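You operate a simulated robot arm through the tools that you are given. There is no shell and no other tool. Be economical: measure what you need, move in short steps, check, and stop when the job is done.

The job below is to be done with a simulated robot arm. You get a single attempt, and the scene is never put back.

JOB
Brush dye over the green tile: small green tray if clear, small orange tray if a hairline shows.
Fine: the brush goes back in its stand.

Only the result counts: the job must be done as asked and must still hold three seconds after the hand-in. Knocking over, shifting, dropping, spilling or breaking anything else fails it.

ROBOT AND FRAMES
A 7-joint arm with a two-finger parallel gripper, fixed in place. Base frame: the origin is at the foot of the arm, x ahead of it, y to its left, z up; the work surface is at about z = 0. Lengths are in cm, angles in rad, forces in N, time in s.
With the tool pointing down near the work surface it reaches from about 22 to 58 cm from the base axis. Its first joint turns from -1.152 to 1.152 rad. Payload 2.5 kg.
Tool frame: the origin (TCP) lies between the finger pads and is the grasp point; the fingertips stand 2.3 cm ahead of it; z points along the fingers, y is the line along which they close. Largest opening 9.4 cm; finger width 3.8, thickness 1; the body of the gripper, 5.4 by 9.6 cm, starts 3.9 cm behind the TCP.
Orientation is told as [roll, pitch, yaw] about the base's x, y, z axes, in that order, counted from this pose: with the fingers straight down and closing along the base's y, the tool's x points along the base's -x, its y along +y and its z along -z.

CONTROLS
- The arm moves only by the tool jog_arm. Its argument "targets" is a list of rows, each a list of 2 entries, a list of its own where there are three numbers: the shift along the tool's x, y, z in units of 200 mm (1.0 is 200 mm), then the turn, a rotation vector about the tool's x, y, z in units of 180 degrees (1.0 is 180 degrees). In form: [[[dx, dy, dz], [wx, wy, wz]], ...]. A call has 1 to 12 rows; each row is the pose to reach, as a shift and turn from the pose commanded when the call began, along the tool's axes at that moment. "hand" is the opening, from 0 (shut) to 1 (fully open), set as the call begins (left out, the last holds). A call with a number of a shift or a turn outside -1 to 1 is refused whole. Rows are played at 5 a second. More than 5 cm and 0.15 rad between two rows, or a gripper value outside its range, and nothing of the call is played. A pose out of reach is approached as far as the arm can. The call stops where the force on the tool passes 40 N (or 10 N more than at its start, if that is more) or the arm is blocked; 0.2 s more then pass. Each finger travels about 10.8 cm/s and halts on what it meets, pressing with about 36 N; the grip force reading is that of the motor and also rises with nothing between the fingers. The clock runs only during rows and for 0.2 s after the last one: add rows that repeat a pose to give the fingers time. The reply holds the time, the measured pose of the TCP, the force on the tool along the base axes, the opening and the grip force, in the units named above and with some noise.
- Cameras (640 x 400 px; columns grow to the right, rows downward): "scene" is fixed at [11.32, -40.16, 55]; the picture's right is [0.88, -0.48, 0.00], its down [-0.25, -0.46, -0.86] and it looks along [0.41, 0.75, -0.52] (base axes); focal length 310 px, centre (320, 200). "wrist" rides on the gripper at [8.6, 1.6, -7.4] in the tool frame; the picture's right is [-0.18, 0.98, 0.00], its down [-0.58, -0.11, -0.81] and it looks along [-0.79, -0.15, 0.59] (tool axes); focal length 243 px, centre (320, 200). There is no depth. A picture from a camera that has moved, and an enlarged one, comes with that camera's place and axes in the base frame and with its lens.
- capture(camera): a new picture of that camera. No time passes.
- close_up(camera, box): a new picture of the part [left, top, right, bottom] of that camera's present view, enlarged. No time passes.
- hand_in(): hands the job in; it is judged then, once.

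Work in short steps. Places have to be worked out from the pictures, the camera data and where the tool is seen: move nearer, look again, correct. Check each grasp and each placing, and mend what went wrong. You have 120 turns and 84 pictures in all, those below and enlarged ones among them. Open the gripper and draw the arm clear of the work before you hand the job in, unless the task says otherwise; then end with one line.

The tools are called after "Emit:" by a JSON object that holds its "op" and its "data". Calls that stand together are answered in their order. jog_arm: Moves the arm, as the interface text tells. Its arguments: {"type":"object","properties":{"targets":{"type":"array"},"hand":{"type":"number"}},"required":["targets"]} The other tools are called the same way: capture (camera) takes a picture; close_up (camera, box) takes an enlarged picture of a part of a camera's view; hand_in () hands the job in.

At the start:

```text
time_s: 0.0
position: [24.26, 30.68, 37.32]
orientation: [0.001, -0.001, 0.001]
ft_force: [0.7, -0.2, 0.5]
width: 9.39
grasp_force: 0.1
```

scene: 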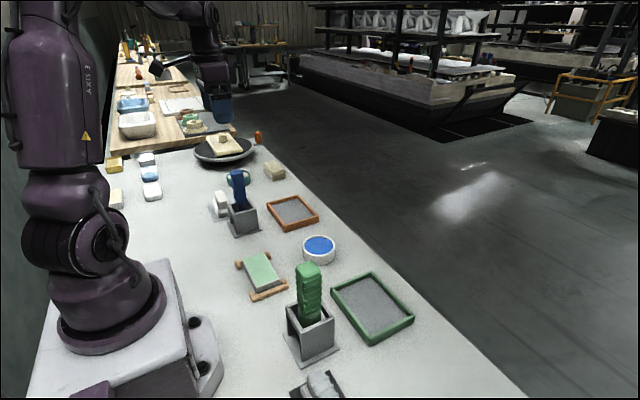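
wrist: 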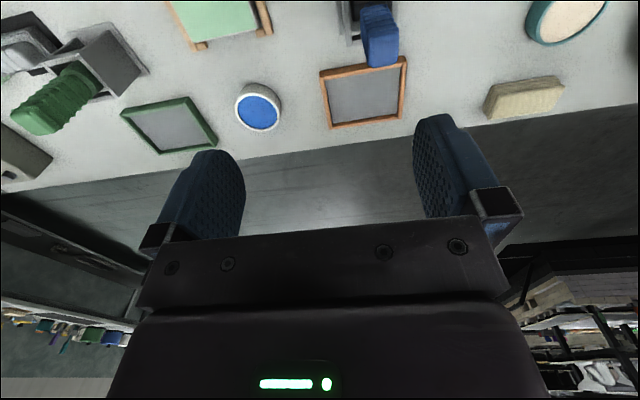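

I'll start with enlarged views of the work area to identify the tools, tile and trays.

Emit:
{"op": "close_up", "data": {"camera": "scene", "box": [180, 150, 340, 250]}}

Emit:
{"op": "close_up", "data": {"camera": "scene", "box": [220, 230, 428, 400]}}

Emit:
{"op": "close_up", "data": {"camera": "wrist", "box": [0, 0, 640, 220]}}

```text
4.00 times, centred on (260, 200) of scene
camera zoom: at [11.32, -40.16, 55.0], right [0.88, -0.48, 0.0], down [-0.25, -0.46, -0.86], along [0.41, 0.75, -0.52], focal length 1240 px, centre (560, 200)
```

zoom: 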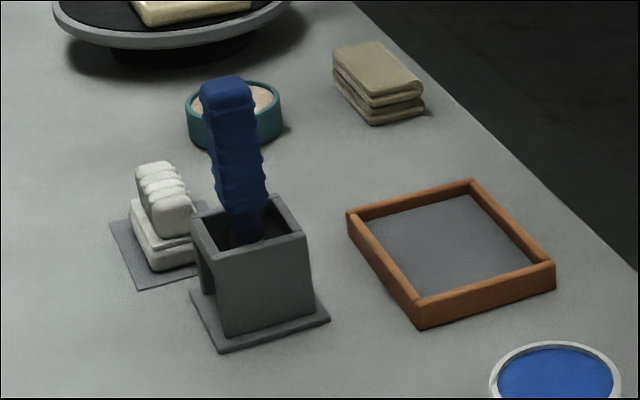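

```text
2.35 times, centred on (324, 315) of scene
camera zoom: at [11.32, -40.16, 55.0], right [0.88, -0.48, 0.0], down [-0.25, -0.46, -0.86], along [0.41, 0.75, -0.52], focal length 729 px, centre (311, -71)
```

zoom: 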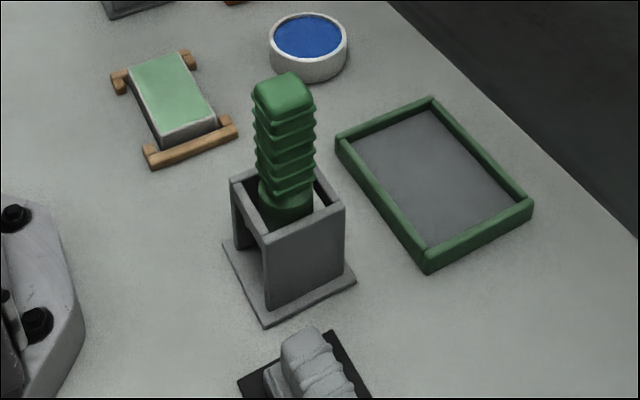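

```text
1.00 times, centred on (320, 110) of wrist
camera zoom: at [15.45, 32.19, 44.79], right [0.18, 0.98, 0.0], down [0.58, -0.11, 0.81], along [0.79, -0.15, -0.59], focal length 243 px, centre (320, 290)
```

zoom: 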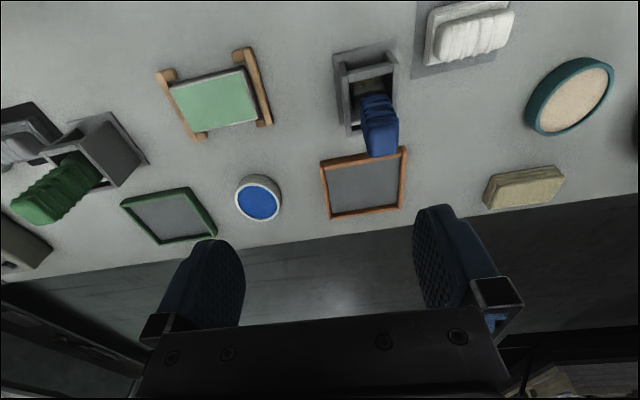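

Two handled tools sit in stands, blue-handled and green-handled. I need to see the heads, so I'll enlarge the wrist view of both stands and the tile.

Emit:
{"op": "close_up", "data": {"camera": "wrist", "box": [310, 0, 438, 80]}}

Emit:
{"op": "close_up", "data": {"camera": "wrist", "box": [0, 0, 240, 150]}}

```text
5.00 times, centred on (374, 40) of wrist
camera zoom: at [15.45, 32.19, 44.79], right [0.18, 0.98, 0.0], down [0.58, -0.11, 0.81], along [0.79, -0.15, -0.59], focal length 1213 px, centre (50, 1000)
```

zoom: 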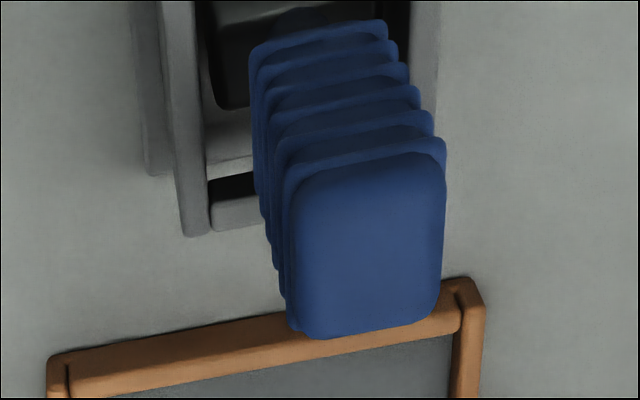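

```text
2.67 times, centred on (120, 75) of wrist
camera zoom: at [15.45, 32.19, 44.79], right [0.18, 0.98, 0.0], down [0.58, -0.11, 0.81], along [0.79, -0.15, -0.59], focal length 647 px, centre (853, 533)
```

zoom: 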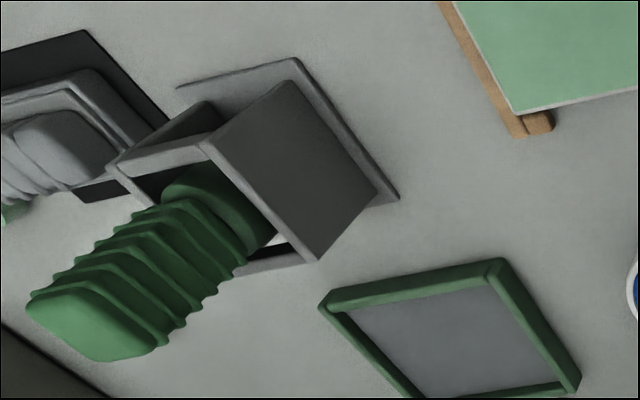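

The heads are hidden from this steep angle. I'll lower the gripper behind the blue stand, on the base side, to look in through its open side.

Emit:
{"op": "jog_arm", "data": {"targets": [[[0.1, 0, 0.2], [0, 0, 0]], [[0.2, 0, 0.4], [0, 0, 0]], [[0.213, -0.03, 0.6], [0, 0, 0]], [[0.213, -0.03, 0.8], [0, 0, 0]], [[0.213, -0.03, 1.0], [0, 0, 0]]]}}

Emit:
{"op": "capture", "data": {"camera": "wrist"}}

```text
time_s: 1.2
position: [19.83, 29.86, 17.25]
orientation: [-0.002, 0.001, 0.0]
ft_force: [0.0, -0.4, -0.2]
width: 9.39
grasp_force: 0.0
```

```text
76 pictures are left
camera wrist: at [11.13, 31.57, 24.71], right [0.18, 0.98, 0.0], down [0.58, -0.11, 0.81], along [0.79, -0.15, -0.59], focal length 243 px, centre (320, 200)
```

wrist: 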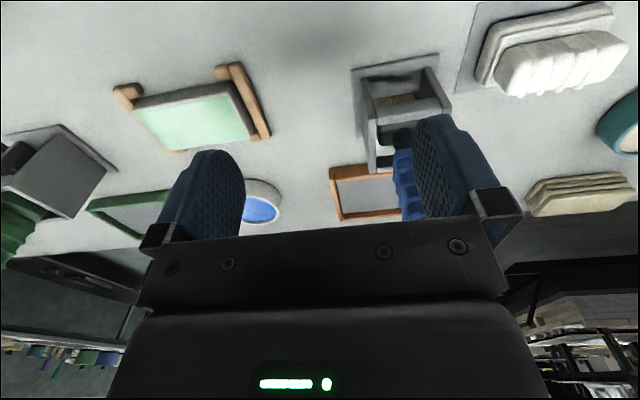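

Emit:
{"op": "close_up", "data": {"camera": "wrist", "box": [335, 40, 463, 120]}}

Emit:
{"op": "close_up", "data": {"camera": "wrist", "box": [100, 50, 292, 170]}}

```text
5.00 times, centred on (399, 80) of wrist
camera zoom: at [11.13, 31.57, 24.71], right [0.18, 0.98, 0.0], down [0.58, -0.11, 0.81], along [0.79, -0.15, -0.59], focal length 1213 px, centre (-75, 800)
```

zoom: 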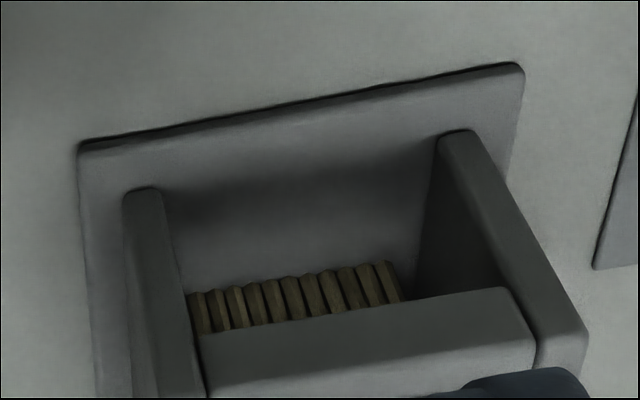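

```text
3.33 times, centred on (196, 110) of wrist
camera zoom: at [11.13, 31.57, 24.71], right [0.18, 0.98, 0.0], down [0.58, -0.11, 0.81], along [0.79, -0.15, -0.59], focal length 809 px, centre (733, 500)
```

zoom: 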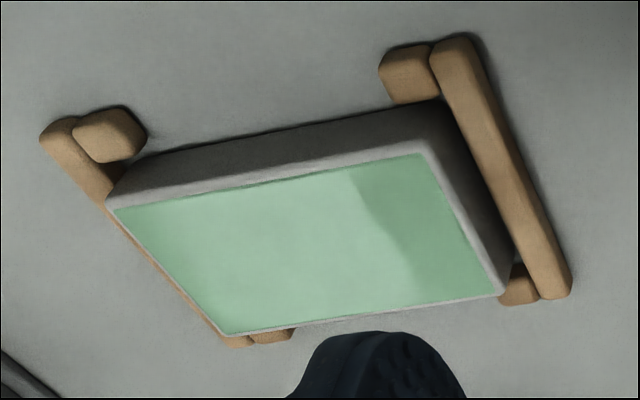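

The blue tool has bristles, so it looks like the brush. I'll check the green tool the same way before committing.

Emit:
{"op": "jog_arm", "data": {"targets": [[[0, -0.2, -0.05], [0, 0, 0]], [[-0.05, -0.4, -0.1], [0, 0, 0]], [[-0.1, -0.6, -0.1], [0, 0, 0]], [[-0.1, -0.8, -0.1], [0, 0, 0]], [[-0.1, -1.0, -0.1], [0, 0, 0]]]}}

Emit:
{"op": "jog_arm", "data": {"targets": [[[0, -0.2, 0], [0, 0, 0]], [[0, -0.4, 0], [0, 0, 0]], [[0, -0.5, 0], [0, 0, 0]]]}}

Emit:
{"op": "capture", "data": {"camera": "wrist"}}

```text
time_s: 2.4
position: [21.8, 9.8, 19.39]
orientation: [0.0, 0.001, 0.003]
ft_force: [0.6, 0.5, 0.3]
width: 9.39
grasp_force: 0.1
```

```text
time_s: 3.2
position: [21.98, -0.07, 19.41]
orientation: [-0.001, 0.0, 0.0]
ft_force: [-0.4, -0.1, 0.1]
width: 9.4
grasp_force: 0.2
```

```text
73 pictures are left
camera wrist: at [13.17, 1.5, 26.82], right [0.18, 0.98, 0.0], down [0.58, -0.11, 0.81], along [0.79, -0.15, -0.59], focal length 243 px, centre (320, 200)
```

wrist: 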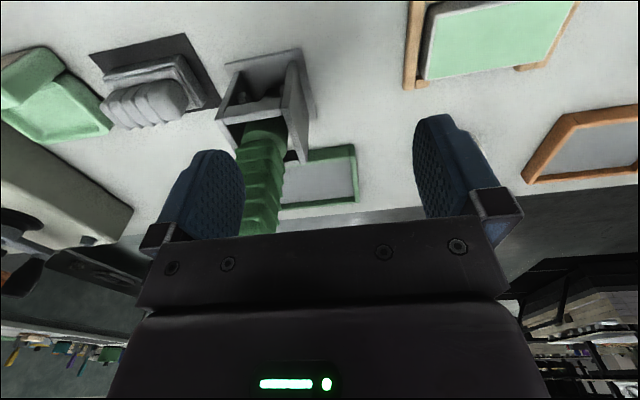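

Emit:
{"op": "close_up", "data": {"camera": "wrist", "box": [200, 50, 328, 130]}}

Emit:
{"op": "close_up", "data": {"camera": "wrist", "box": [0, 20, 320, 220]}}

Emit:
{"op": "close_up", "data": {"camera": "wrist", "box": [390, 0, 598, 130]}}

```text
5.00 times, centred on (264, 90) of wrist
camera zoom: at [13.17, 1.5, 26.82], right [0.18, 0.98, 0.0], down [0.58, -0.11, 0.81], along [0.79, -0.15, -0.59], focal length 1213 px, centre (600, 750)
```

zoom: 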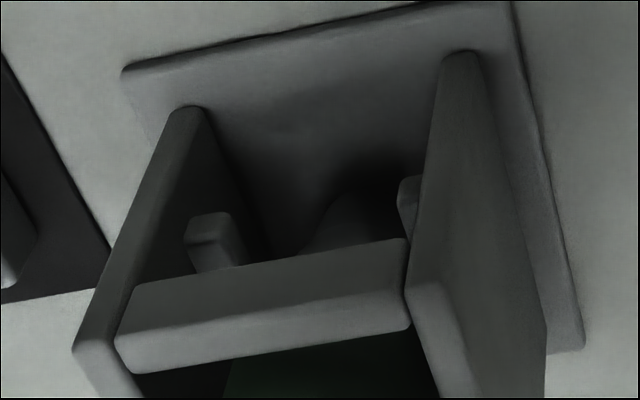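

```text
2.00 times, centred on (160, 120) of wrist
camera zoom: at [13.17, 1.5, 26.82], right [0.18, 0.98, 0.0], down [0.58, -0.11, 0.81], along [0.79, -0.15, -0.59], focal length 485 px, centre (640, 360)
```

zoom: 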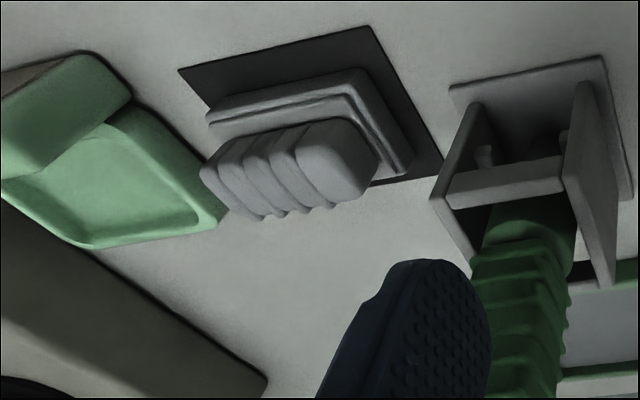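

```text
3.08 times, centred on (494, 65) of wrist
camera zoom: at [13.17, 1.5, 26.82], right [0.18, 0.98, 0.0], down [0.58, -0.11, 0.81], along [0.79, -0.15, -0.59], focal length 746 px, centre (-215, 615)
```

zoom: 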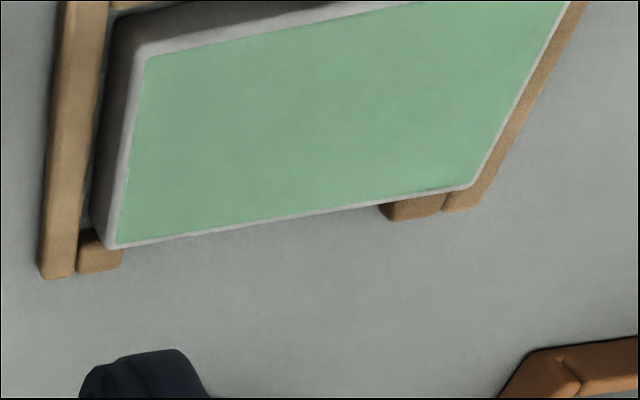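

The green tool has no bristles, so the blue one is the brush. A light-green item sits off to the right, out of the scene view. I'll look at it to rule out a second green tray.

Emit:
{"op": "jog_arm", "data": {"targets": [[[0, 0.0, -0.25], [0, 0, 0]], [[0, -0.2, -0.4], [0, 0, 0]], [[0, -0.4, -0.4], [0, 0, 0]], [[0, -0.6, -0.4], [0, 0, 0]], [[0, -0.8, -0.4], [0, 0, 0]]]}}

Emit:
{"op": "capture", "data": {"camera": "wrist"}}

```text
time_s: 4.4
position: [21.92, -16.08, 27.47]
orientation: [0.0, -0.001, 0.0]
ft_force: [-0.4, -0.1, -0.8]
width: 9.41
grasp_force: 0.1
```

```text
69 pictures are left
camera wrist: at [13.17, -14.41, 34.85], right [0.18, 0.98, 0.0], down [0.58, -0.11, 0.81], along [0.79, -0.15, -0.59], focal length 243 px, centre (320, 200)
```

wrist: 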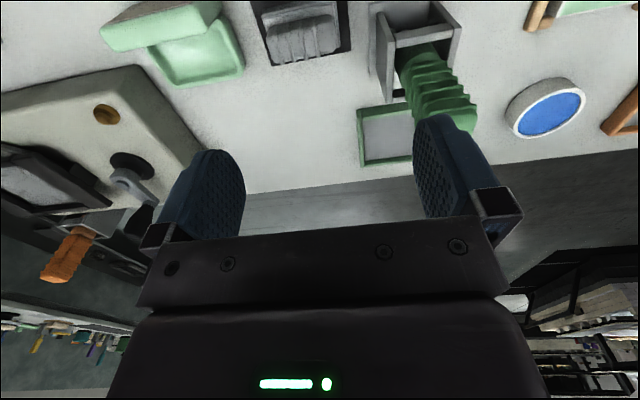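

That is a dish with a sponge, not a rimmed tray like the matching green/orange pair. Next I'll go back to the brush and line up behind its handle.

Emit:
{"op": "jog_arm", "data": {"targets": [[[0, 0.2, 0], [0, 0, 0]], [[0, 0.4, 0], [0, 0, 0]], [[0, 0.6, 0], [0, 0, 0]], [[0, 0.8, 0], [0, 0, 0]], [[0, 1.0, 0], [0, 0, 0]]]}}

Emit:
{"op": "jog_arm", "data": {"targets": [[[0, 0.2, 0], [0, 0, 0]], [[0, 0.4, 0], [0, 0, 0]], [[0, 0.6, 0], [0, 0, 0]], [[0, 0.8, 0], [0, 0, 0]], [[0, 1.0, 0], [0, 0, 0]]]}}

Emit:
{"op": "jog_arm", "data": {"targets": [[[0.05, 0.2, 0], [0, 0, 0]], [[0.1, 0.4, 0.1], [0, 0, 0]], [[0.1, 0.6, 0.25], [0, 0, 0]]]}}

Emit:
{"op": "capture", "data": {"camera": "wrist"}}

Emit:
{"op": "capture", "data": {"camera": "scene"}}

```text
time_s: 5.6
position: [21.97, 3.96, 27.34]
orientation: [0.0, 0.0, -0.002]
ft_force: [0.4, -0.1, 0.6]
width: 9.4
grasp_force: 0.1
```

```text
time_s: 6.8
position: [21.98, 24.05, 27.41]
orientation: [0.0, 0.0, -0.002]
ft_force: [-0.4, 0.1, 0.1]
width: 9.38
grasp_force: 0.1
```

```text
time_s: 7.6
position: [19.96, 35.96, 22.26]
orientation: [0.0, 0.0, 0.0]
ft_force: [-0.5, 0.2, 0.7]
width: 9.42
grasp_force: 0.2
```

```text
68 pictures are left
camera wrist: at [11.13, 37.59, 29.74], right [0.18, 0.98, 0.0], down [0.58, -0.11, 0.81], along [0.79, -0.15, -0.59], focal length 243 px, centre (320, 200)
```

wrist: 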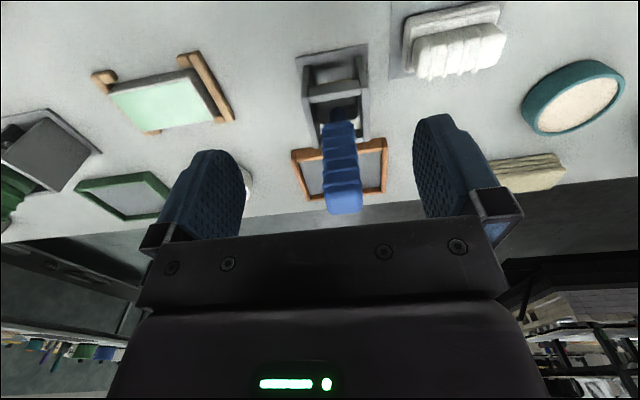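

```text
67 pictures are left
```

scene: 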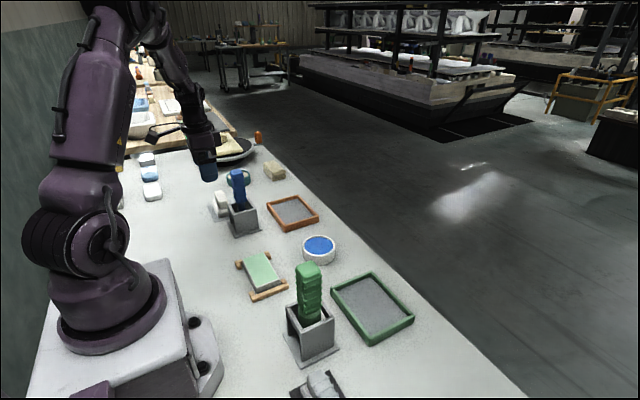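

Emit:
{"op": "close_up", "data": {"camera": "wrist", "box": [240, 30, 432, 230]}}

Emit:
{"op": "close_up", "data": {"camera": "scene", "box": [200, 155, 280, 245]}}

```text
2.00 times, centred on (336, 130) of wrist
camera zoom: at [11.13, 37.59, 29.74], right [0.18, 0.98, 0.0], down [0.58, -0.11, 0.81], along [0.79, -0.15, -0.59], focal length 485 px, centre (288, 340)
```

zoom: 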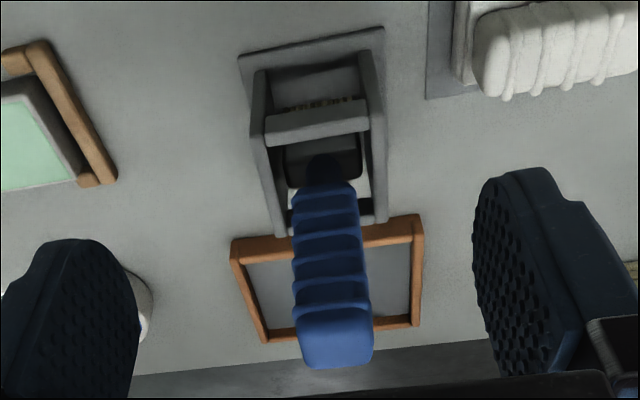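

```text
4.44 times, centred on (240, 200) of scene
camera zoom: at [11.31, -40.16, 55.0], right [0.88, -0.48, 0.0], down [-0.25, -0.46, -0.86], along [0.41, 0.75, -0.52], focal length 1377 px, centre (676, 200)
```

zoom: 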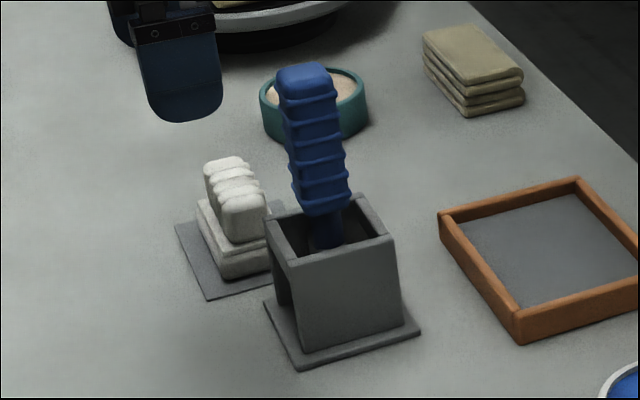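

Triangulating both views puts the handle top at about (27.4, 36.6, 18.0), vertical and about 3 cm wide. I'll move over it and look before going down.

Emit:
{"op": "jog_arm", "data": {"targets": [[[-0.2, 0.032, 0], [0, 0, 0]], [[-0.37, 0.032, 0], [0, 0, 0]]]}}

Emit:
{"op": "capture", "data": {"camera": "wrist"}}

Emit:
{"op": "close_up", "data": {"camera": "scene", "box": [180, 120, 290, 245]}}

```text
time_s: 8.2
position: [27.21, 36.62, 22.26]
orientation: [0.001, 0.0, 0.0]
ft_force: [0.8, -0.5, -0.5]
width: 9.39
grasp_force: 0.0
```

```text
64 pictures are left
camera wrist: at [18.5, 38.24, 29.7], right [0.18, 0.98, 0.0], down [0.58, -0.11, 0.81], along [0.79, -0.15, -0.59], focal length 243 px, centre (320, 200)
```

wrist: 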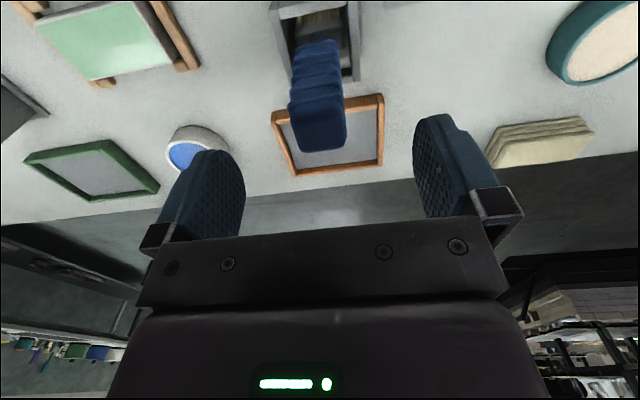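

```text
3.20 times, centred on (235, 182) of scene
camera zoom: at [11.31, -40.15, 55.0], right [0.88, -0.48, 0.0], down [-0.25, -0.46, -0.86], along [0.41, 0.75, -0.52], focal length 992 px, centre (592, 256)
```

zoom: 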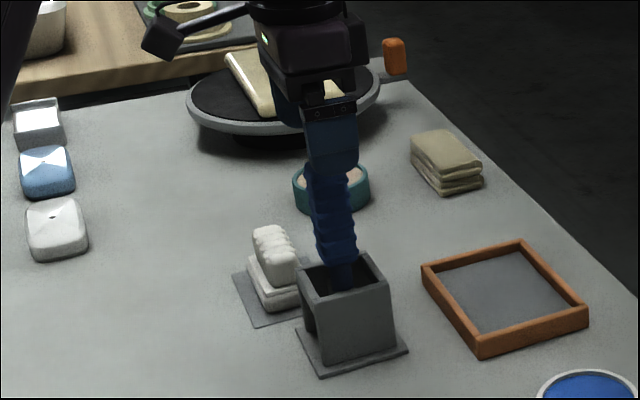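

The handle sits centred between the fingers (about 27.6, 36.5). I'll descend to z ≈ 15 and close.

Emit:
{"op": "jog_arm", "data": {"targets": [[[-0.01, 0, 0.18], [0, 0, 0]], [[-0.015, 0, 0.36], [0, 0, 0]]]}}

Emit:
{"op": "jog_arm", "data": {"targets": [[[0, 0, 0], [0, 0, 0]], [[0, 0, 0], [0, 0, 0]], [[0, 0, 0], [0, 0, 0]], [[0, 0, 0], [0, 0, 0]]], "hand": 0}}

Emit:
{"op": "capture", "data": {"camera": "wrist"}}

```text
time_s: 8.8
position: [27.67, 36.6, 15.21]
orientation: [0.0, -0.001, -0.001]
ft_force: [0.3, 0.8, 0.8]
width: 9.43
grasp_force: 0.0
```

```text
time_s: 9.8
position: [27.75, 36.62, 15.18]
orientation: [0.001, 0.0, 0.001]
ft_force: [-0.1, 0.0, 0.7]
width: 2.99
grasp_force: 35.9
```

```text
62 pictures are left
camera wrist: at [18.87, 38.26, 22.57], right [0.18, 0.98, 0.0], down [0.58, -0.11, 0.81], along [0.79, -0.15, -0.59], focal length 243 px, centre (320, 200)
```

wrist: 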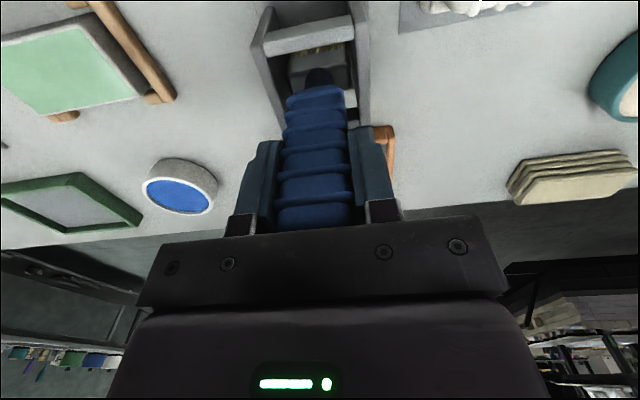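

Grasp is firm at 3.0 cm width. I'll lift straight up 12 cm and look at the brush.

Emit:
{"op": "jog_arm", "data": {"targets": [[[0, 0, -0.1], [0, 0, 0]], [[0, 0, -0.25], [0, 0, 0]], [[0, 0, -0.4], [0, 0, 0]], [[0, 0, -0.6], [0, 0, 0]]]}}

Emit:
{"op": "close_up", "data": {"camera": "scene", "box": [180, 120, 290, 245]}}

Emit:
{"op": "capture", "data": {"camera": "wrist"}}

```text
time_s: 10.8
position: [27.7, 36.58, 27.1]
orientation: [-0.001, 0.0, 0.0]
ft_force: [-0.1, -0.2, -0.9]
width: 2.95
grasp_force: 35.7
```

```text
3.20 times, centred on (235, 182) of scene
camera zoom: at [11.32, -40.15, 55.0], right [0.88, -0.48, 0.0], down [-0.25, -0.46, -0.86], along [0.41, 0.75, -0.52], focal length 992 px, centre (592, 256)
```

zoom: 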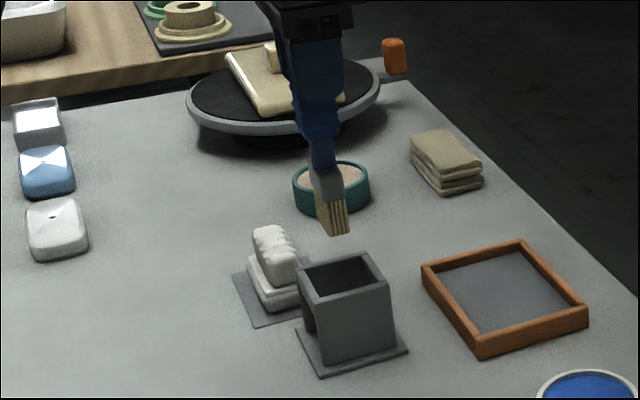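

```text
60 pictures are left
camera wrist: at [18.93, 38.25, 34.58], right [0.18, 0.98, 0.0], down [0.58, -0.11, 0.81], along [0.79, -0.15, -0.59], focal length 243 px, centre (320, 200)
```

wrist: 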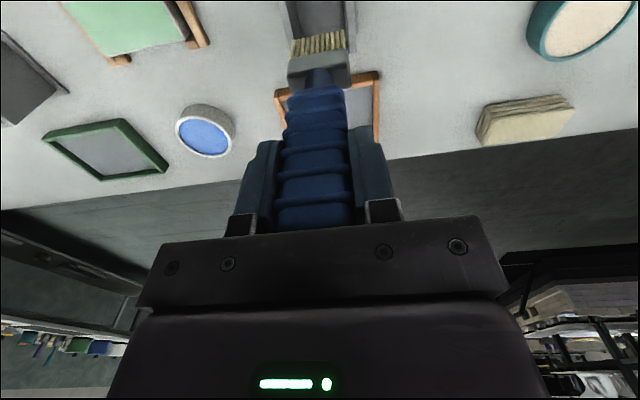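

The brush is out and its bristle tips sit about 14.7 cm below the TCP. The dye pot triangulates to (41.1, 15.1) with its surface near z = 3. I'll carry the brush there at this height.

Emit:
{"op": "jog_arm", "data": {"targets": [[[-0.11, -0.18, 0], [0, 0, 0]], [[-0.22, -0.36, 0], [0, 0, 0]], [[-0.33, -0.54, 0], [0, 0, 0]], [[-0.44, -0.72, 0], [0, 0, 0]], [[-0.55, -0.9, 0], [0, 0, 0]]]}}

Emit:
{"op": "jog_arm", "data": {"targets": [[[-0.12, -0.175, 0], [0, 0, 0]], [[-0.12, -0.175, 0.1], [0, 0, 0]], [[-0.12, -0.175, 0.25], [0, 0, 0]]]}}

Emit:
{"op": "capture", "data": {"camera": "wrist"}}

Emit:
{"op": "close_up", "data": {"camera": "scene", "box": [220, 150, 380, 280]}}

```text
time_s: 12.0
position: [38.64, 18.61, 27.24]
orientation: [0.0, -0.001, 0.0]
ft_force: [0.0, 0.2, -1.7]
width: 2.96
grasp_force: 35.8
```

```text
time_s: 12.8
position: [41.07, 15.08, 22.18]
orientation: [0.0, -0.001, 0.001]
ft_force: [-1.5, 0.5, -1.1]
width: 2.98
grasp_force: 36.3
```

```text
59 pictures are left
camera wrist: at [32.33, 16.78, 29.62], right [0.18, 0.98, 0.0], down [0.58, -0.11, 0.81], along [0.79, -0.15, -0.59], focal length 243 px, centre (320, 200)
```

wrist: 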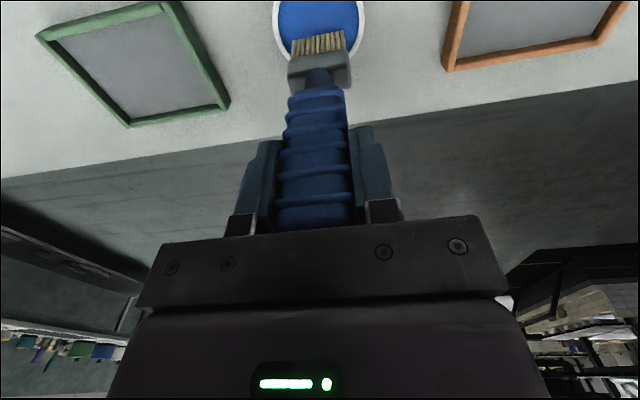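

```text
3.08 times, centred on (300, 215) of scene
camera zoom: at [11.32, -40.16, 55.0], right [0.88, -0.48, 0.0], down [-0.25, -0.46, -0.86], along [0.41, 0.75, -0.52], focal length 954 px, centre (382, 154)
```

zoom: 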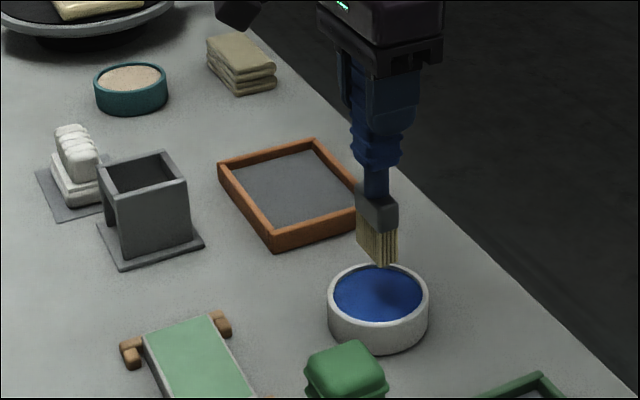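

The tip is at about z = 7.5, centred over the dye. I'll lower it gently into the dye and watch the force.

Emit:
{"op": "jog_arm", "data": {"targets": [[[0, 0, 0.1], [0, 0, 0]], [[0, 0, 0.2], [0, 0, 0]], [[0, 0, 0.225], [0, 0, 0]], [[0, 0, 0.25], [0, 0, 0]]]}}

Emit:
{"op": "close_up", "data": {"camera": "scene", "box": [260, 190, 380, 280]}}

```text
time_s: 13.8
position: [41.38, 15.12, 17.45]
orientation: [-0.002, -0.006, -0.001]
ft_force: [-8.0, -4.4, 37.2]
width: 3.01
grasp_force: 36.4
```

```text
4.44 times, centred on (320, 235) of scene
camera zoom: at [11.3, -40.16, 55.0], right [0.88, -0.48, 0.0], down [-0.25, -0.45, -0.86], along [0.41, 0.75, -0.52], focal length 1377 px, centre (320, 44)
```

zoom: 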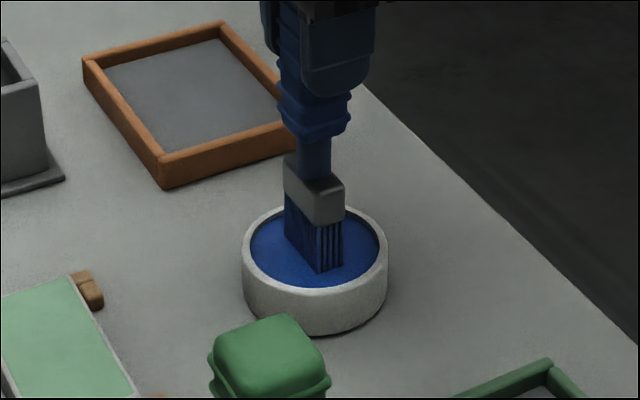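

The bristles have turned blue, so the brush is loaded. The tile top works out to about z ≈ 1.9, spanning x 22.2–28 and y 9.4–20.2. I'll lift and travel over the tile's centre.

Emit:
{"op": "jog_arm", "data": {"targets": [[[0, 0, -0.1], [0, 0, 0]], [[0, 0, -0.28], [0, 0, 0]], [[0.2, 0, -0.28], [0, 0, 0]], [[0.4, 0, -0.28], [0, 0, 0]], [[0.6, 0, -0.28], [0, 0, 0]], [[0.8, -0.015, -0.28], [0, 0, 0]]]}}

Emit:
{"op": "capture", "data": {"camera": "wrist"}}

Emit:
{"op": "close_up", "data": {"camera": "scene", "box": [210, 180, 338, 300]}}

```text
time_s: 15.2
position: [25.2, 14.71, 22.71]
orientation: [0.001, -0.001, 0.0]
ft_force: [0.2, 0.4, -0.9]
width: 2.96
grasp_force: 35.9
```

```text
56 pictures are left
camera wrist: at [16.32, 16.4, 30.21], right [0.18, 0.98, 0.0], down [0.58, -0.11, 0.81], along [0.79, -0.15, -0.59], focal length 243 px, centre (320, 200)
```

wrist: 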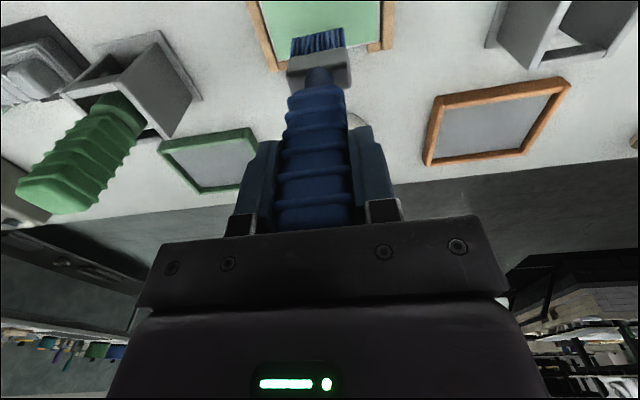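

```text
3.33 times, centred on (274, 240) of scene
camera zoom: at [11.32, -40.15, 55.0], right [0.88, -0.48, 0.0], down [-0.25, -0.46, -0.86], along [0.41, 0.75, -0.52], focal length 1033 px, centre (473, 67)
```

zoom: 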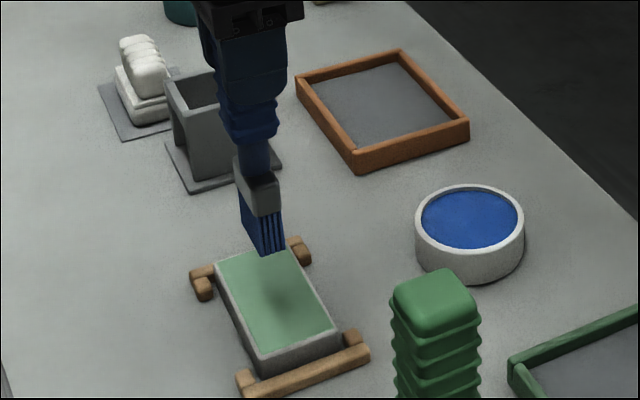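

The brush is above the tile centre. I'll lower it in small steps to find contact, with the pressure kept light.

Emit:
{"op": "jog_arm", "data": {"targets": [[[0, 0, 0.15], [0, 0, 0]], [[0, 0, 0.25], [0, 0, 0]], [[0, 0, 0.265], [0, 0, 0]]]}}

Emit:
{"op": "close_up", "data": {"camera": "scene", "box": [210, 210, 306, 300]}}

```text
time_s: 16.0
position: [25.22, 14.78, 17.43]
orientation: [-0.001, 0.0, 0.0]
ft_force: [0.4, -0.3, -1.4]
width: 2.96
grasp_force: 36.3
```

```text
4.44 times, centred on (258, 255) of scene
camera zoom: at [11.32, -40.15, 55.0], right [0.88, -0.48, 0.0], down [-0.25, -0.46, -0.86], along [0.41, 0.75, -0.52], focal length 1377 px, centre (596, -44)
```

zoom: 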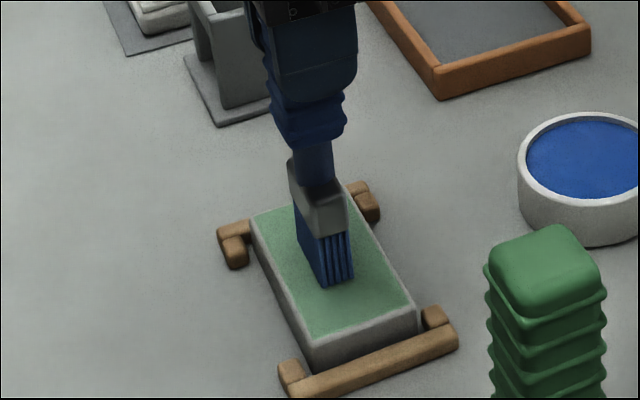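

No contact yet. I'll go down in 2 mm steps.

Emit:
{"op": "jog_arm", "data": {"targets": [[[0, 0, 0.01], [0, 0, 0]], [[0, 0, 0.02], [0, 0, 0]]]}}

Emit:
{"op": "jog_arm", "data": {"targets": [[[0, 0, 0.007], [0, 0, 0]], [[0, 0, 0.012], [0, 0, 0]]]}}

```text
time_s: 16.6
position: [25.16, 14.76, 17.12]
orientation: [-0.001, 0.001, 0.0]
ft_force: [-2.6, -1.6, 10.6]
width: 2.98
grasp_force: 35.9
```

```text
time_s: 17.1
position: [25.14, 14.74, 17.17]
orientation: [0.0, -0.001, 0.0]
ft_force: [-2.0, -1.8, 8.0]
width: 2.95
grasp_force: 35.8
stopped in row 2: the force on the tool passed its limit (the readings are from after the stop); the commanded pose is now the measured one
```

The brush is on the tile, pressing at about 8 N. I'll stroke the middle lane back and forth along x at this height.

Emit:
{"op": "jog_arm", "data": {"targets": [[[-0.05, 0, 0], [0, 0, 0]], [[-0.105, 0, 0], [0, 0, 0]], [[-0.05, 0, 0], [0, 0, 0]], [[0, 0, 0], [0, 0, 0]], [[0.05, 0, 0], [0, 0, 0]], [[0.105, 0, 0], [0, 0, 0]]]}}

Emit:
{"op": "close_up", "data": {"camera": "scene", "box": [210, 210, 306, 300]}}

```text
time_s: 18.5
position: [22.94, 14.79, 17.0]
orientation: [0.0, 0.001, 0.001]
ft_force: [0.5, -0.5, -0.7]
width: 2.95
grasp_force: 36.1
```

```text
4.44 times, centred on (258, 255) of scene
camera zoom: at [11.32, -40.16, 55.0], right [0.88, -0.48, 0.0], down [-0.25, -0.46, -0.86], along [0.41, 0.75, -0.52], focal length 1377 px, centre (596, -44)
```

zoom: 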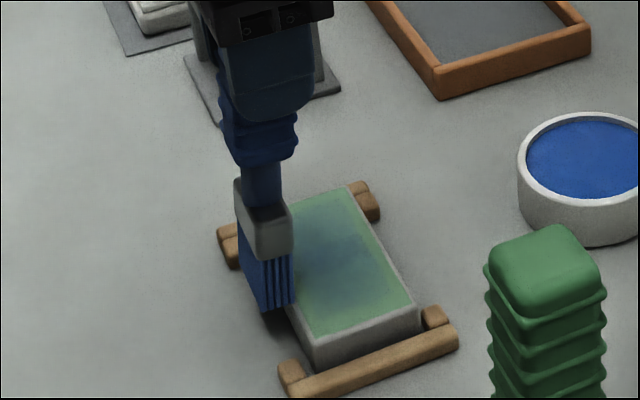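

The brush has just run off the near edge, so I'll lift before moving back and check coverage.

Emit:
{"op": "jog_arm", "data": {"targets": [[[0, 0, -0.1], [0, 0, 0]], [[-0.05, 0, -0.3], [0, 0, 0]], [[0.1, 0.2, -0.4], [0, 0, 0]]]}}

Emit:
{"op": "close_up", "data": {"camera": "scene", "box": [210, 210, 306, 300]}}

Emit:
{"op": "capture", "data": {"camera": "wrist"}}

```text
refused: row 3 steps farther than a row can; nothing moved
```

```text
4.44 times, centred on (258, 255) of scene
camera zoom: at [11.32, -40.16, 55.0], right [0.88, -0.48, 0.0], down [-0.25, -0.46, -0.86], along [0.41, 0.75, -0.52], focal length 1377 px, centre (596, -44)
```

zoom: 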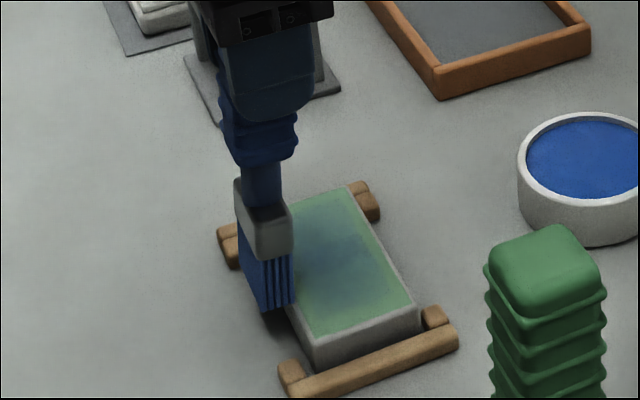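

```text
51 pictures are left
camera wrist: at [14.14, 16.48, 24.45], right [0.18, 0.98, 0.0], down [0.58, -0.11, 0.81], along [0.79, -0.15, -0.59], focal length 243 px, centre (320, 200)
```

wrist: 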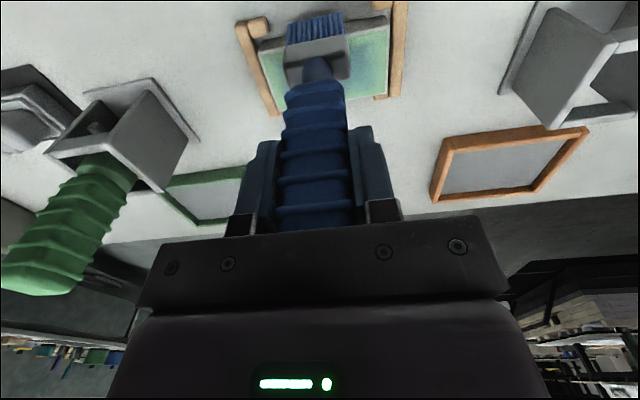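

Emit:
{"op": "jog_arm", "data": {"targets": [[[0, 0, -0.1], [0, 0, 0]], [[0.0, 0, -0.3], [0, 0, 0]], [[0.15, 0.0, -0.4], [0, 0, 0]], [[0.15, 0.2, -0.4], [0, 0, 0]]]}}

Emit:
{"op": "close_up", "data": {"camera": "scene", "box": [210, 210, 306, 300]}}

Emit:
{"op": "capture", "data": {"camera": "wrist"}}

```text
time_s: 19.5
position: [20.07, 18.77, 25.05]
orientation: [0.0, -0.001, -0.001]
ft_force: [0.6, 0.3, -1.5]
width: 2.96
grasp_force: 35.6
```

```text
4.44 times, centred on (258, 255) of scene
camera zoom: at [11.31, -40.16, 55.0], right [0.88, -0.48, 0.0], down [-0.25, -0.46, -0.86], along [0.41, 0.75, -0.52], focal length 1377 px, centre (596, -44)
```

zoom: 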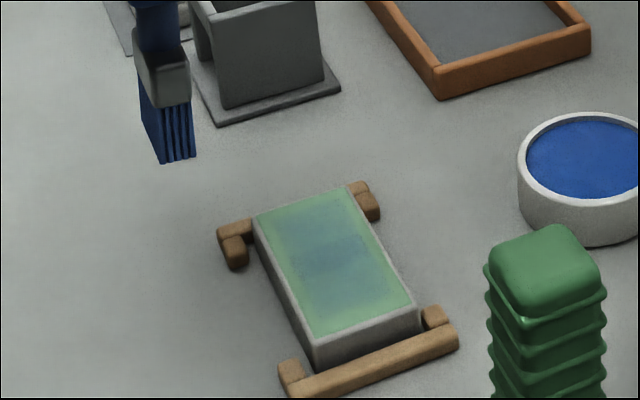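

```text
49 pictures are left
camera wrist: at [11.22, 20.4, 32.45], right [0.18, 0.98, 0.0], down [0.58, -0.11, 0.81], along [0.79, -0.15, -0.59], focal length 243 px, centre (320, 200)
```

wrist: 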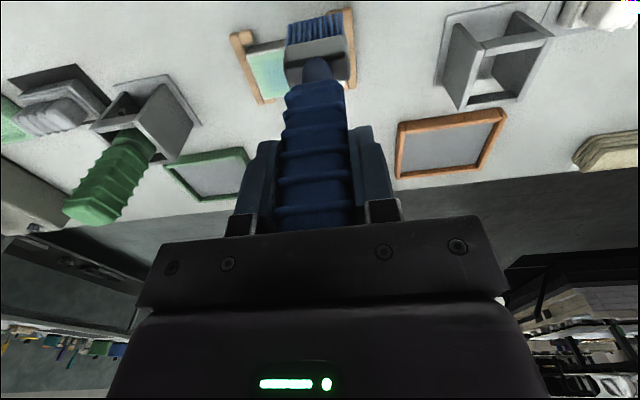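

The dye takes, but coverage fades toward the tile's ends. Next is the far-end lane at y ≈ 17.9.

Emit:
{"op": "jog_arm", "data": {"targets": [[[-0.2, -0.043, 0], [0, 0, 0]], [[-0.257, -0.043, 0.2], [0, 0, 0]], [[-0.257, -0.043, 0.37], [0, 0, 0]], [[-0.257, -0.043, 0.39], [0, 0, 0]], [[-0.257, -0.043, 0.397], [0, 0, 0]]]}}

```text
time_s: 20.7
position: [24.99, 17.88, 17.14]
orientation: [0.0, -0.002, -0.001]
ft_force: [-0.5, -0.4, -1.5]
width: 2.94
grasp_force: 36.7
```

Emit:
{"op": "jog_arm", "data": {"targets": [[[0, 0, 0.006], [0, 0, 0]], [[0, 0, 0.006], [0, 0, 0]]]}}

```text
time_s: 21.3
position: [25.15, 17.84, 17.1]
orientation: [0.0, -0.001, 0.0]
ft_force: [-3.4, -2.9, 21.9]
width: 2.97
grasp_force: 35.5
```

Contact at about 22 N. I'll stroke this lane, then lift and look.

Emit:
{"op": "jog_arm", "data": {"targets": [[[-0.05, 0, -0.002], [0, 0, 0]], [[-0.1, 0, -0.002], [0, 0, 0]], [[-0.05, 0, -0.002], [0, 0, 0]], [[0, 0, -0.002], [0, 0, 0]], [[0.05, 0, -0.002], [0, 0, 0]], [[0.09, 0, -0.002], [0, 0, 0]], [[0.05, 0, -0.002], [0, 0, 0]], [[0, 0, -0.002], [0, 0, 0]]]}}

Emit:
{"op": "jog_arm", "data": {"targets": [[[0, 0, -0.05], [0, 0, 0]]]}}

Emit:
{"op": "close_up", "data": {"camera": "scene", "box": [210, 210, 306, 300]}}

```text
time_s: 23.1
position: [25.14, 17.96, 16.94]
orientation: [0.0, -0.002, 0.001]
ft_force: [0.0, -0.3, -0.8]
width: 2.95
grasp_force: 35.9
```

```text
time_s: 23.5
position: [25.13, 17.94, 18.12]
orientation: [-0.001, -0.002, -0.001]
ft_force: [0.8, 0.2, -1.2]
width: 2.99
grasp_force: 36.0
```

```text
4.44 times, centred on (258, 255) of scene
camera zoom: at [11.32, -40.15, 55.0], right [0.88, -0.48, 0.0], down [-0.25, -0.46, -0.86], along [0.41, 0.75, -0.52], focal length 1377 px, centre (596, -44)
```

zoom: 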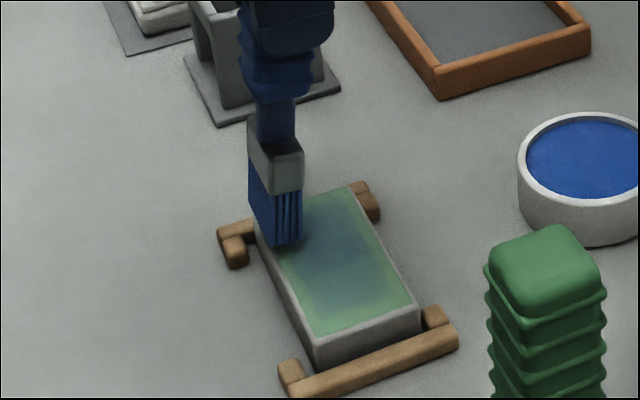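

The brush seems tilted in the grip, its tip swung toward −x. I'll lift and check against the earlier wrist view.

Emit:
{"op": "jog_arm", "data": {"targets": [[[0, 0, -0.2], [0, 0, 0]], [[0, 0, -0.35], [0, 0, 0]]]}}

Emit:
{"op": "capture", "data": {"camera": "wrist"}}

Emit:
{"op": "close_up", "data": {"camera": "scene", "box": [180, 130, 340, 300]}}

```text
time_s: 24.1
position: [25.1, 17.98, 24.89]
orientation: [0.0, -0.003, -0.001]
ft_force: [-0.4, -0.2, -1.0]
width: 2.98
grasp_force: 36.2
```

```text
47 pictures are left
camera wrist: at [16.29, 19.6, 32.4], right [0.18, 0.98, 0.0], down [0.58, -0.11, 0.81], along [0.79, -0.15, -0.59], focal length 243 px, centre (320, 200)
```

wrist: 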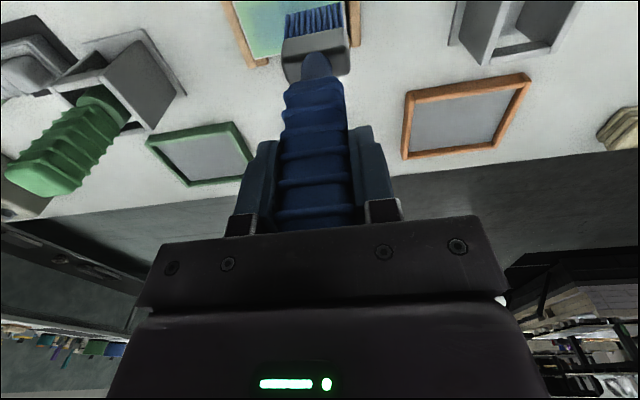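

```text
2.35 times, centred on (260, 215) of scene
camera zoom: at [11.32, -40.15, 55.0], right [0.88, -0.48, 0.0], down [-0.25, -0.46, -0.86], along [0.41, 0.75, -0.52], focal length 729 px, centre (461, 165)
```

zoom: 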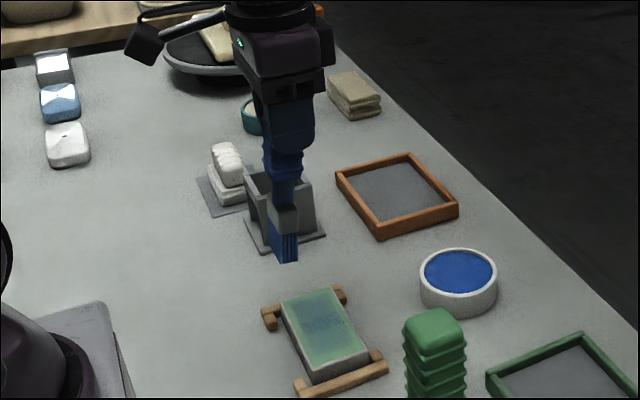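

The tip is tilted about 0.11 rad toward −x, so I'll correct for that when returning the brush. Strokes along y, the closing axis, won't twist it. I'll lower at this x, which puts the tip at about x ≈ 23.3, and stroke along y.

Emit:
{"op": "jog_arm", "data": {"targets": [[[0, 0, 0.2], [0, 0, 0]], [[0, 0, 0.37], [0, 0, 0]], [[0, 0, 0.392], [0, 0, 0]], [[0, 0, 0.397], [0, 0, 0]], [[0, 0, 0.397], [0, 0, 0]]]}}

```text
time_s: 25.3
position: [25.1, 17.83, 17.12]
orientation: [0.0, -0.001, -0.001]
ft_force: [-0.1, -0.2, -1.7]
width: 2.99
grasp_force: 36.1
```

Emit:
{"op": "jog_arm", "data": {"targets": [[[0, 0, 0.005], [0, 0, 0]], [[0, 0, 0.01], [0, 0, 0]], [[0, 0, 0.01], [0, 0, 0]]]}}

```text
time_s: 26.1
position: [25.23, 17.97, 16.87]
orientation: [0.002, -0.002, 0.0]
ft_force: [-3.9, -1.5, 19.0]
width: 2.98
grasp_force: 35.9
```

Light contact at about 19 N. Now I'll stroke in −y along this lane.

Emit:
{"op": "jog_arm", "data": {"targets": [[[0, 0.01, -0.003], [0, 0, 0]], [[0, -0.06, -0.003], [0, 0, 0]], [[0, -0.12, -0.003], [0, 0, 0]], [[0, -0.18, -0.003], [0, 0, 0]], [[0, -0.24, -0.003], [0, 0, 0]], [[0, -0.31, -0.003], [0, 0, 0]]]}}

Emit:
{"op": "close_up", "data": {"camera": "scene", "box": [210, 210, 306, 300]}}

```text
time_s: 27.5
position: [25.18, 11.64, 16.93]
orientation: [-0.001, 0.0, -0.001]
ft_force: [0.4, 3.9, 2.3]
width: 3.0
grasp_force: 36.4
```

```text
4.44 times, centred on (258, 255) of scene
camera zoom: at [11.32, -40.15, 55.0], right [0.88, -0.48, 0.0], down [-0.25, -0.46, -0.86], along [0.41, 0.75, -0.52], focal length 1377 px, centre (596, -44)
```

zoom: 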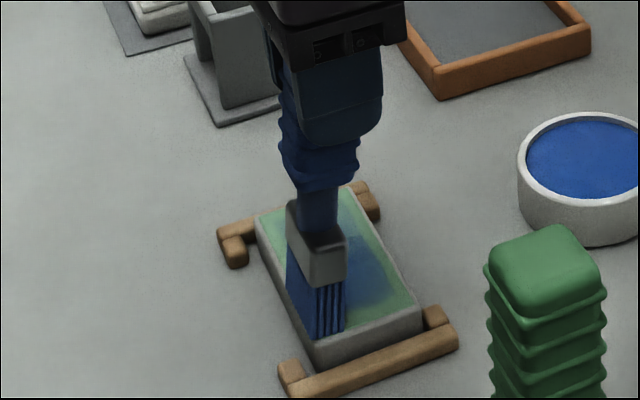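

It reached the near end. I'll lift slightly, shift one lane in +x, and stroke back toward +y.

Emit:
{"op": "jog_arm", "data": {"targets": [[[0, 0, -0.025], [0, 0, 0]], [[-0.07, 0, -0.025], [0, 0, 0]], [[-0.07, 0, 0], [0, 0, 0]], [[-0.07, 0, 0.003], [0, 0, 0]], [[-0.07, 0.06, 0.003], [0, 0, 0]], [[-0.07, 0.12, 0.003], [0, 0, 0]], [[-0.07, 0.18, 0.003], [0, 0, 0]], [[-0.07, 0.24, 0.003], [0, 0, 0]], [[-0.07, 0.31, 0.003], [0, 0, 0]]]}}

Emit:
{"op": "close_up", "data": {"camera": "scene", "box": [210, 210, 306, 300]}}

```text
time_s: 29.5
position: [26.47, 17.26, 16.84]
orientation: [-0.004, 0.002, -0.002]
ft_force: [0.3, 0.4, -0.7]
width: 2.96
grasp_force: 36.0
stopped in row 9: the force on the tool passed its limit (the readings are from after the stop); the commanded pose is now the measured one
```

```text
4.44 times, centred on (258, 255) of scene
camera zoom: at [11.32, -40.15, 55.0], right [0.88, -0.48, 0.0], down [-0.25, -0.46, -0.86], along [0.41, 0.75, -0.52], focal length 1377 px, centre (596, -44)
```

zoom: 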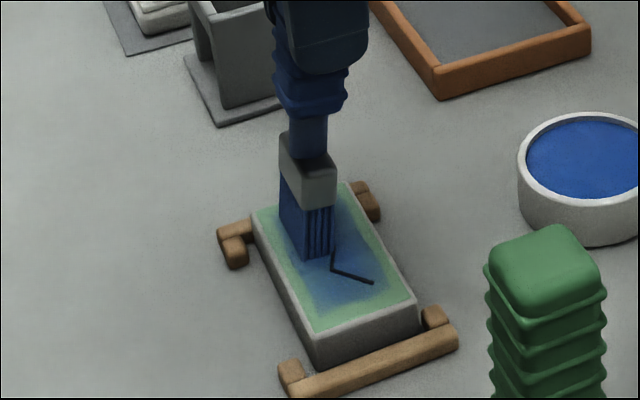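

A dark cracked line has appeared on the dyed glaze. I'll lift clear to inspect it.

Emit:
{"op": "jog_arm", "data": {"targets": [[[0, 0, -0.15], [0, 0, 0]], [[0, 0, -0.35], [0, 0, 0]], [[0, 0.2, -0.45], [0, 0, 0]], [[0, 0.4, -0.5], [0, 0, 0]]]}}

Emit:
{"op": "close_up", "data": {"camera": "scene", "box": [230, 235, 294, 300]}}

Emit:
{"op": "capture", "data": {"camera": "wrist"}}

```text
time_s: 30.5
position: [26.45, 25.39, 26.76]
orientation: [-0.004, 0.001, 0.0]
ft_force: [-0.3, -0.4, -0.9]
width: 2.96
grasp_force: 35.8
```

```text
6.15 times, centred on (262, 268) of scene
camera zoom: at [11.31, -40.16, 55.0], right [0.88, -0.48, 0.0], down [-0.25, -0.46, -0.86], along [0.41, 0.75, -0.52], focal length 1907 px, centre (677, -215)
```

zoom: 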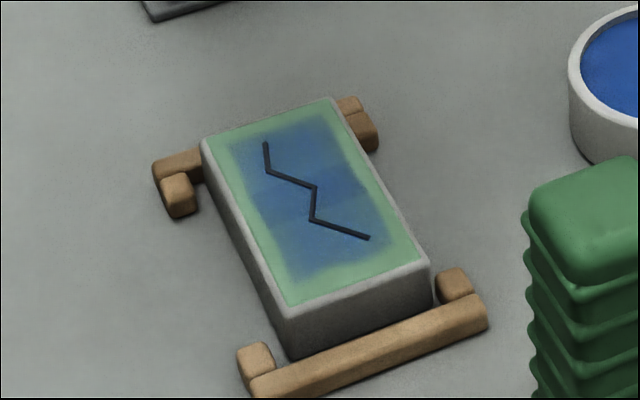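

```text
42 pictures are left
camera wrist: at [17.76, 27.03, 34.17], right [0.19, 0.98, -0.01], down [0.58, -0.11, 0.81], along [0.79, -0.15, -0.59], focal length 243 px, centre (320, 200)
```

wrist: 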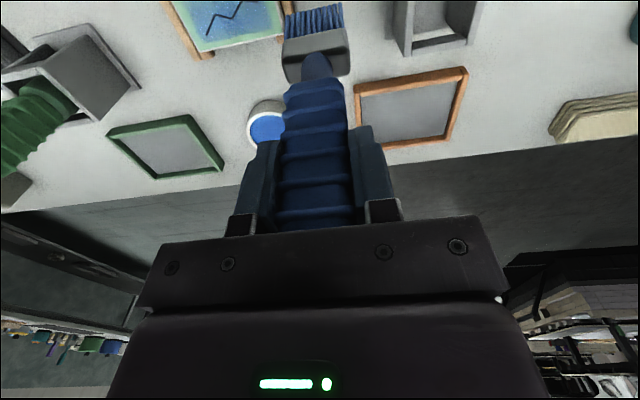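

A jagged hairline shows clearly, so the tile belongs in the small orange tray. First I'll return the brush: move above its stand and pitch −0.11 rad to straighten it.

Emit:
{"op": "jog_arm", "data": {"targets": [[[-0.03, 0.2, -0.02], [0, 0, 0]], [[-0.0625, 0.4, -0.02], [0, 0, 0]], [[-0.0625, 0.56, -0.02], [0, 0, 0]], [[-0.0625, 0.56, -0.02], [0, -0.018, 0]], [[-0.0625, 0.56, -0.02], [0, -0.036, 0]], [[-0.0625, 0.56, -0.02], [0, -0.036, 0]]]}}

Emit:
{"op": "capture", "data": {"camera": "wrist"}}

Emit:
{"op": "close_up", "data": {"camera": "scene", "box": [180, 120, 290, 245]}}

```text
time_s: 31.9
position: [27.84, 36.47, 27.27]
orientation: [-0.005, -0.111, -0.002]
ft_force: [1.1, -0.3, -1.7]
width: 2.97
grasp_force: 36.2
```

```text
41 pictures are left
camera wrist: at [18.26, 38.21, 33.59], right [0.19, 0.98, 0.01], down [0.49, -0.1, 0.87], along [0.85, -0.15, -0.5], focal length 243 px, centre (320, 200)
```

wrist: 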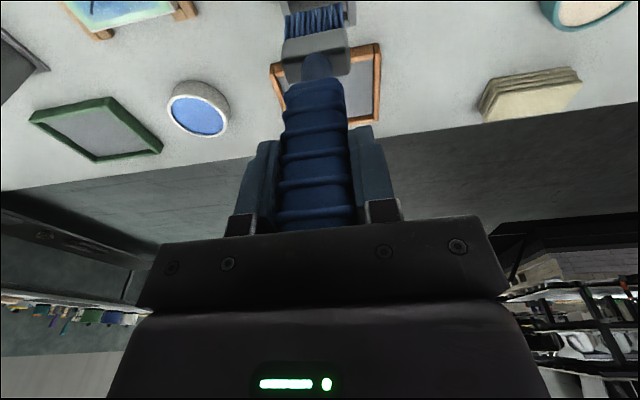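

```text
3.20 times, centred on (235, 182) of scene
camera zoom: at [11.32, -40.15, 55.0], right [0.88, -0.48, 0.0], down [-0.25, -0.46, -0.86], along [0.41, 0.75, -0.52], focal length 992 px, centre (592, 256)
```

zoom: 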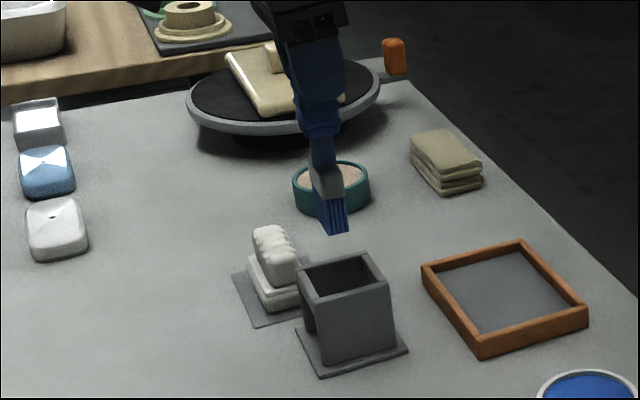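

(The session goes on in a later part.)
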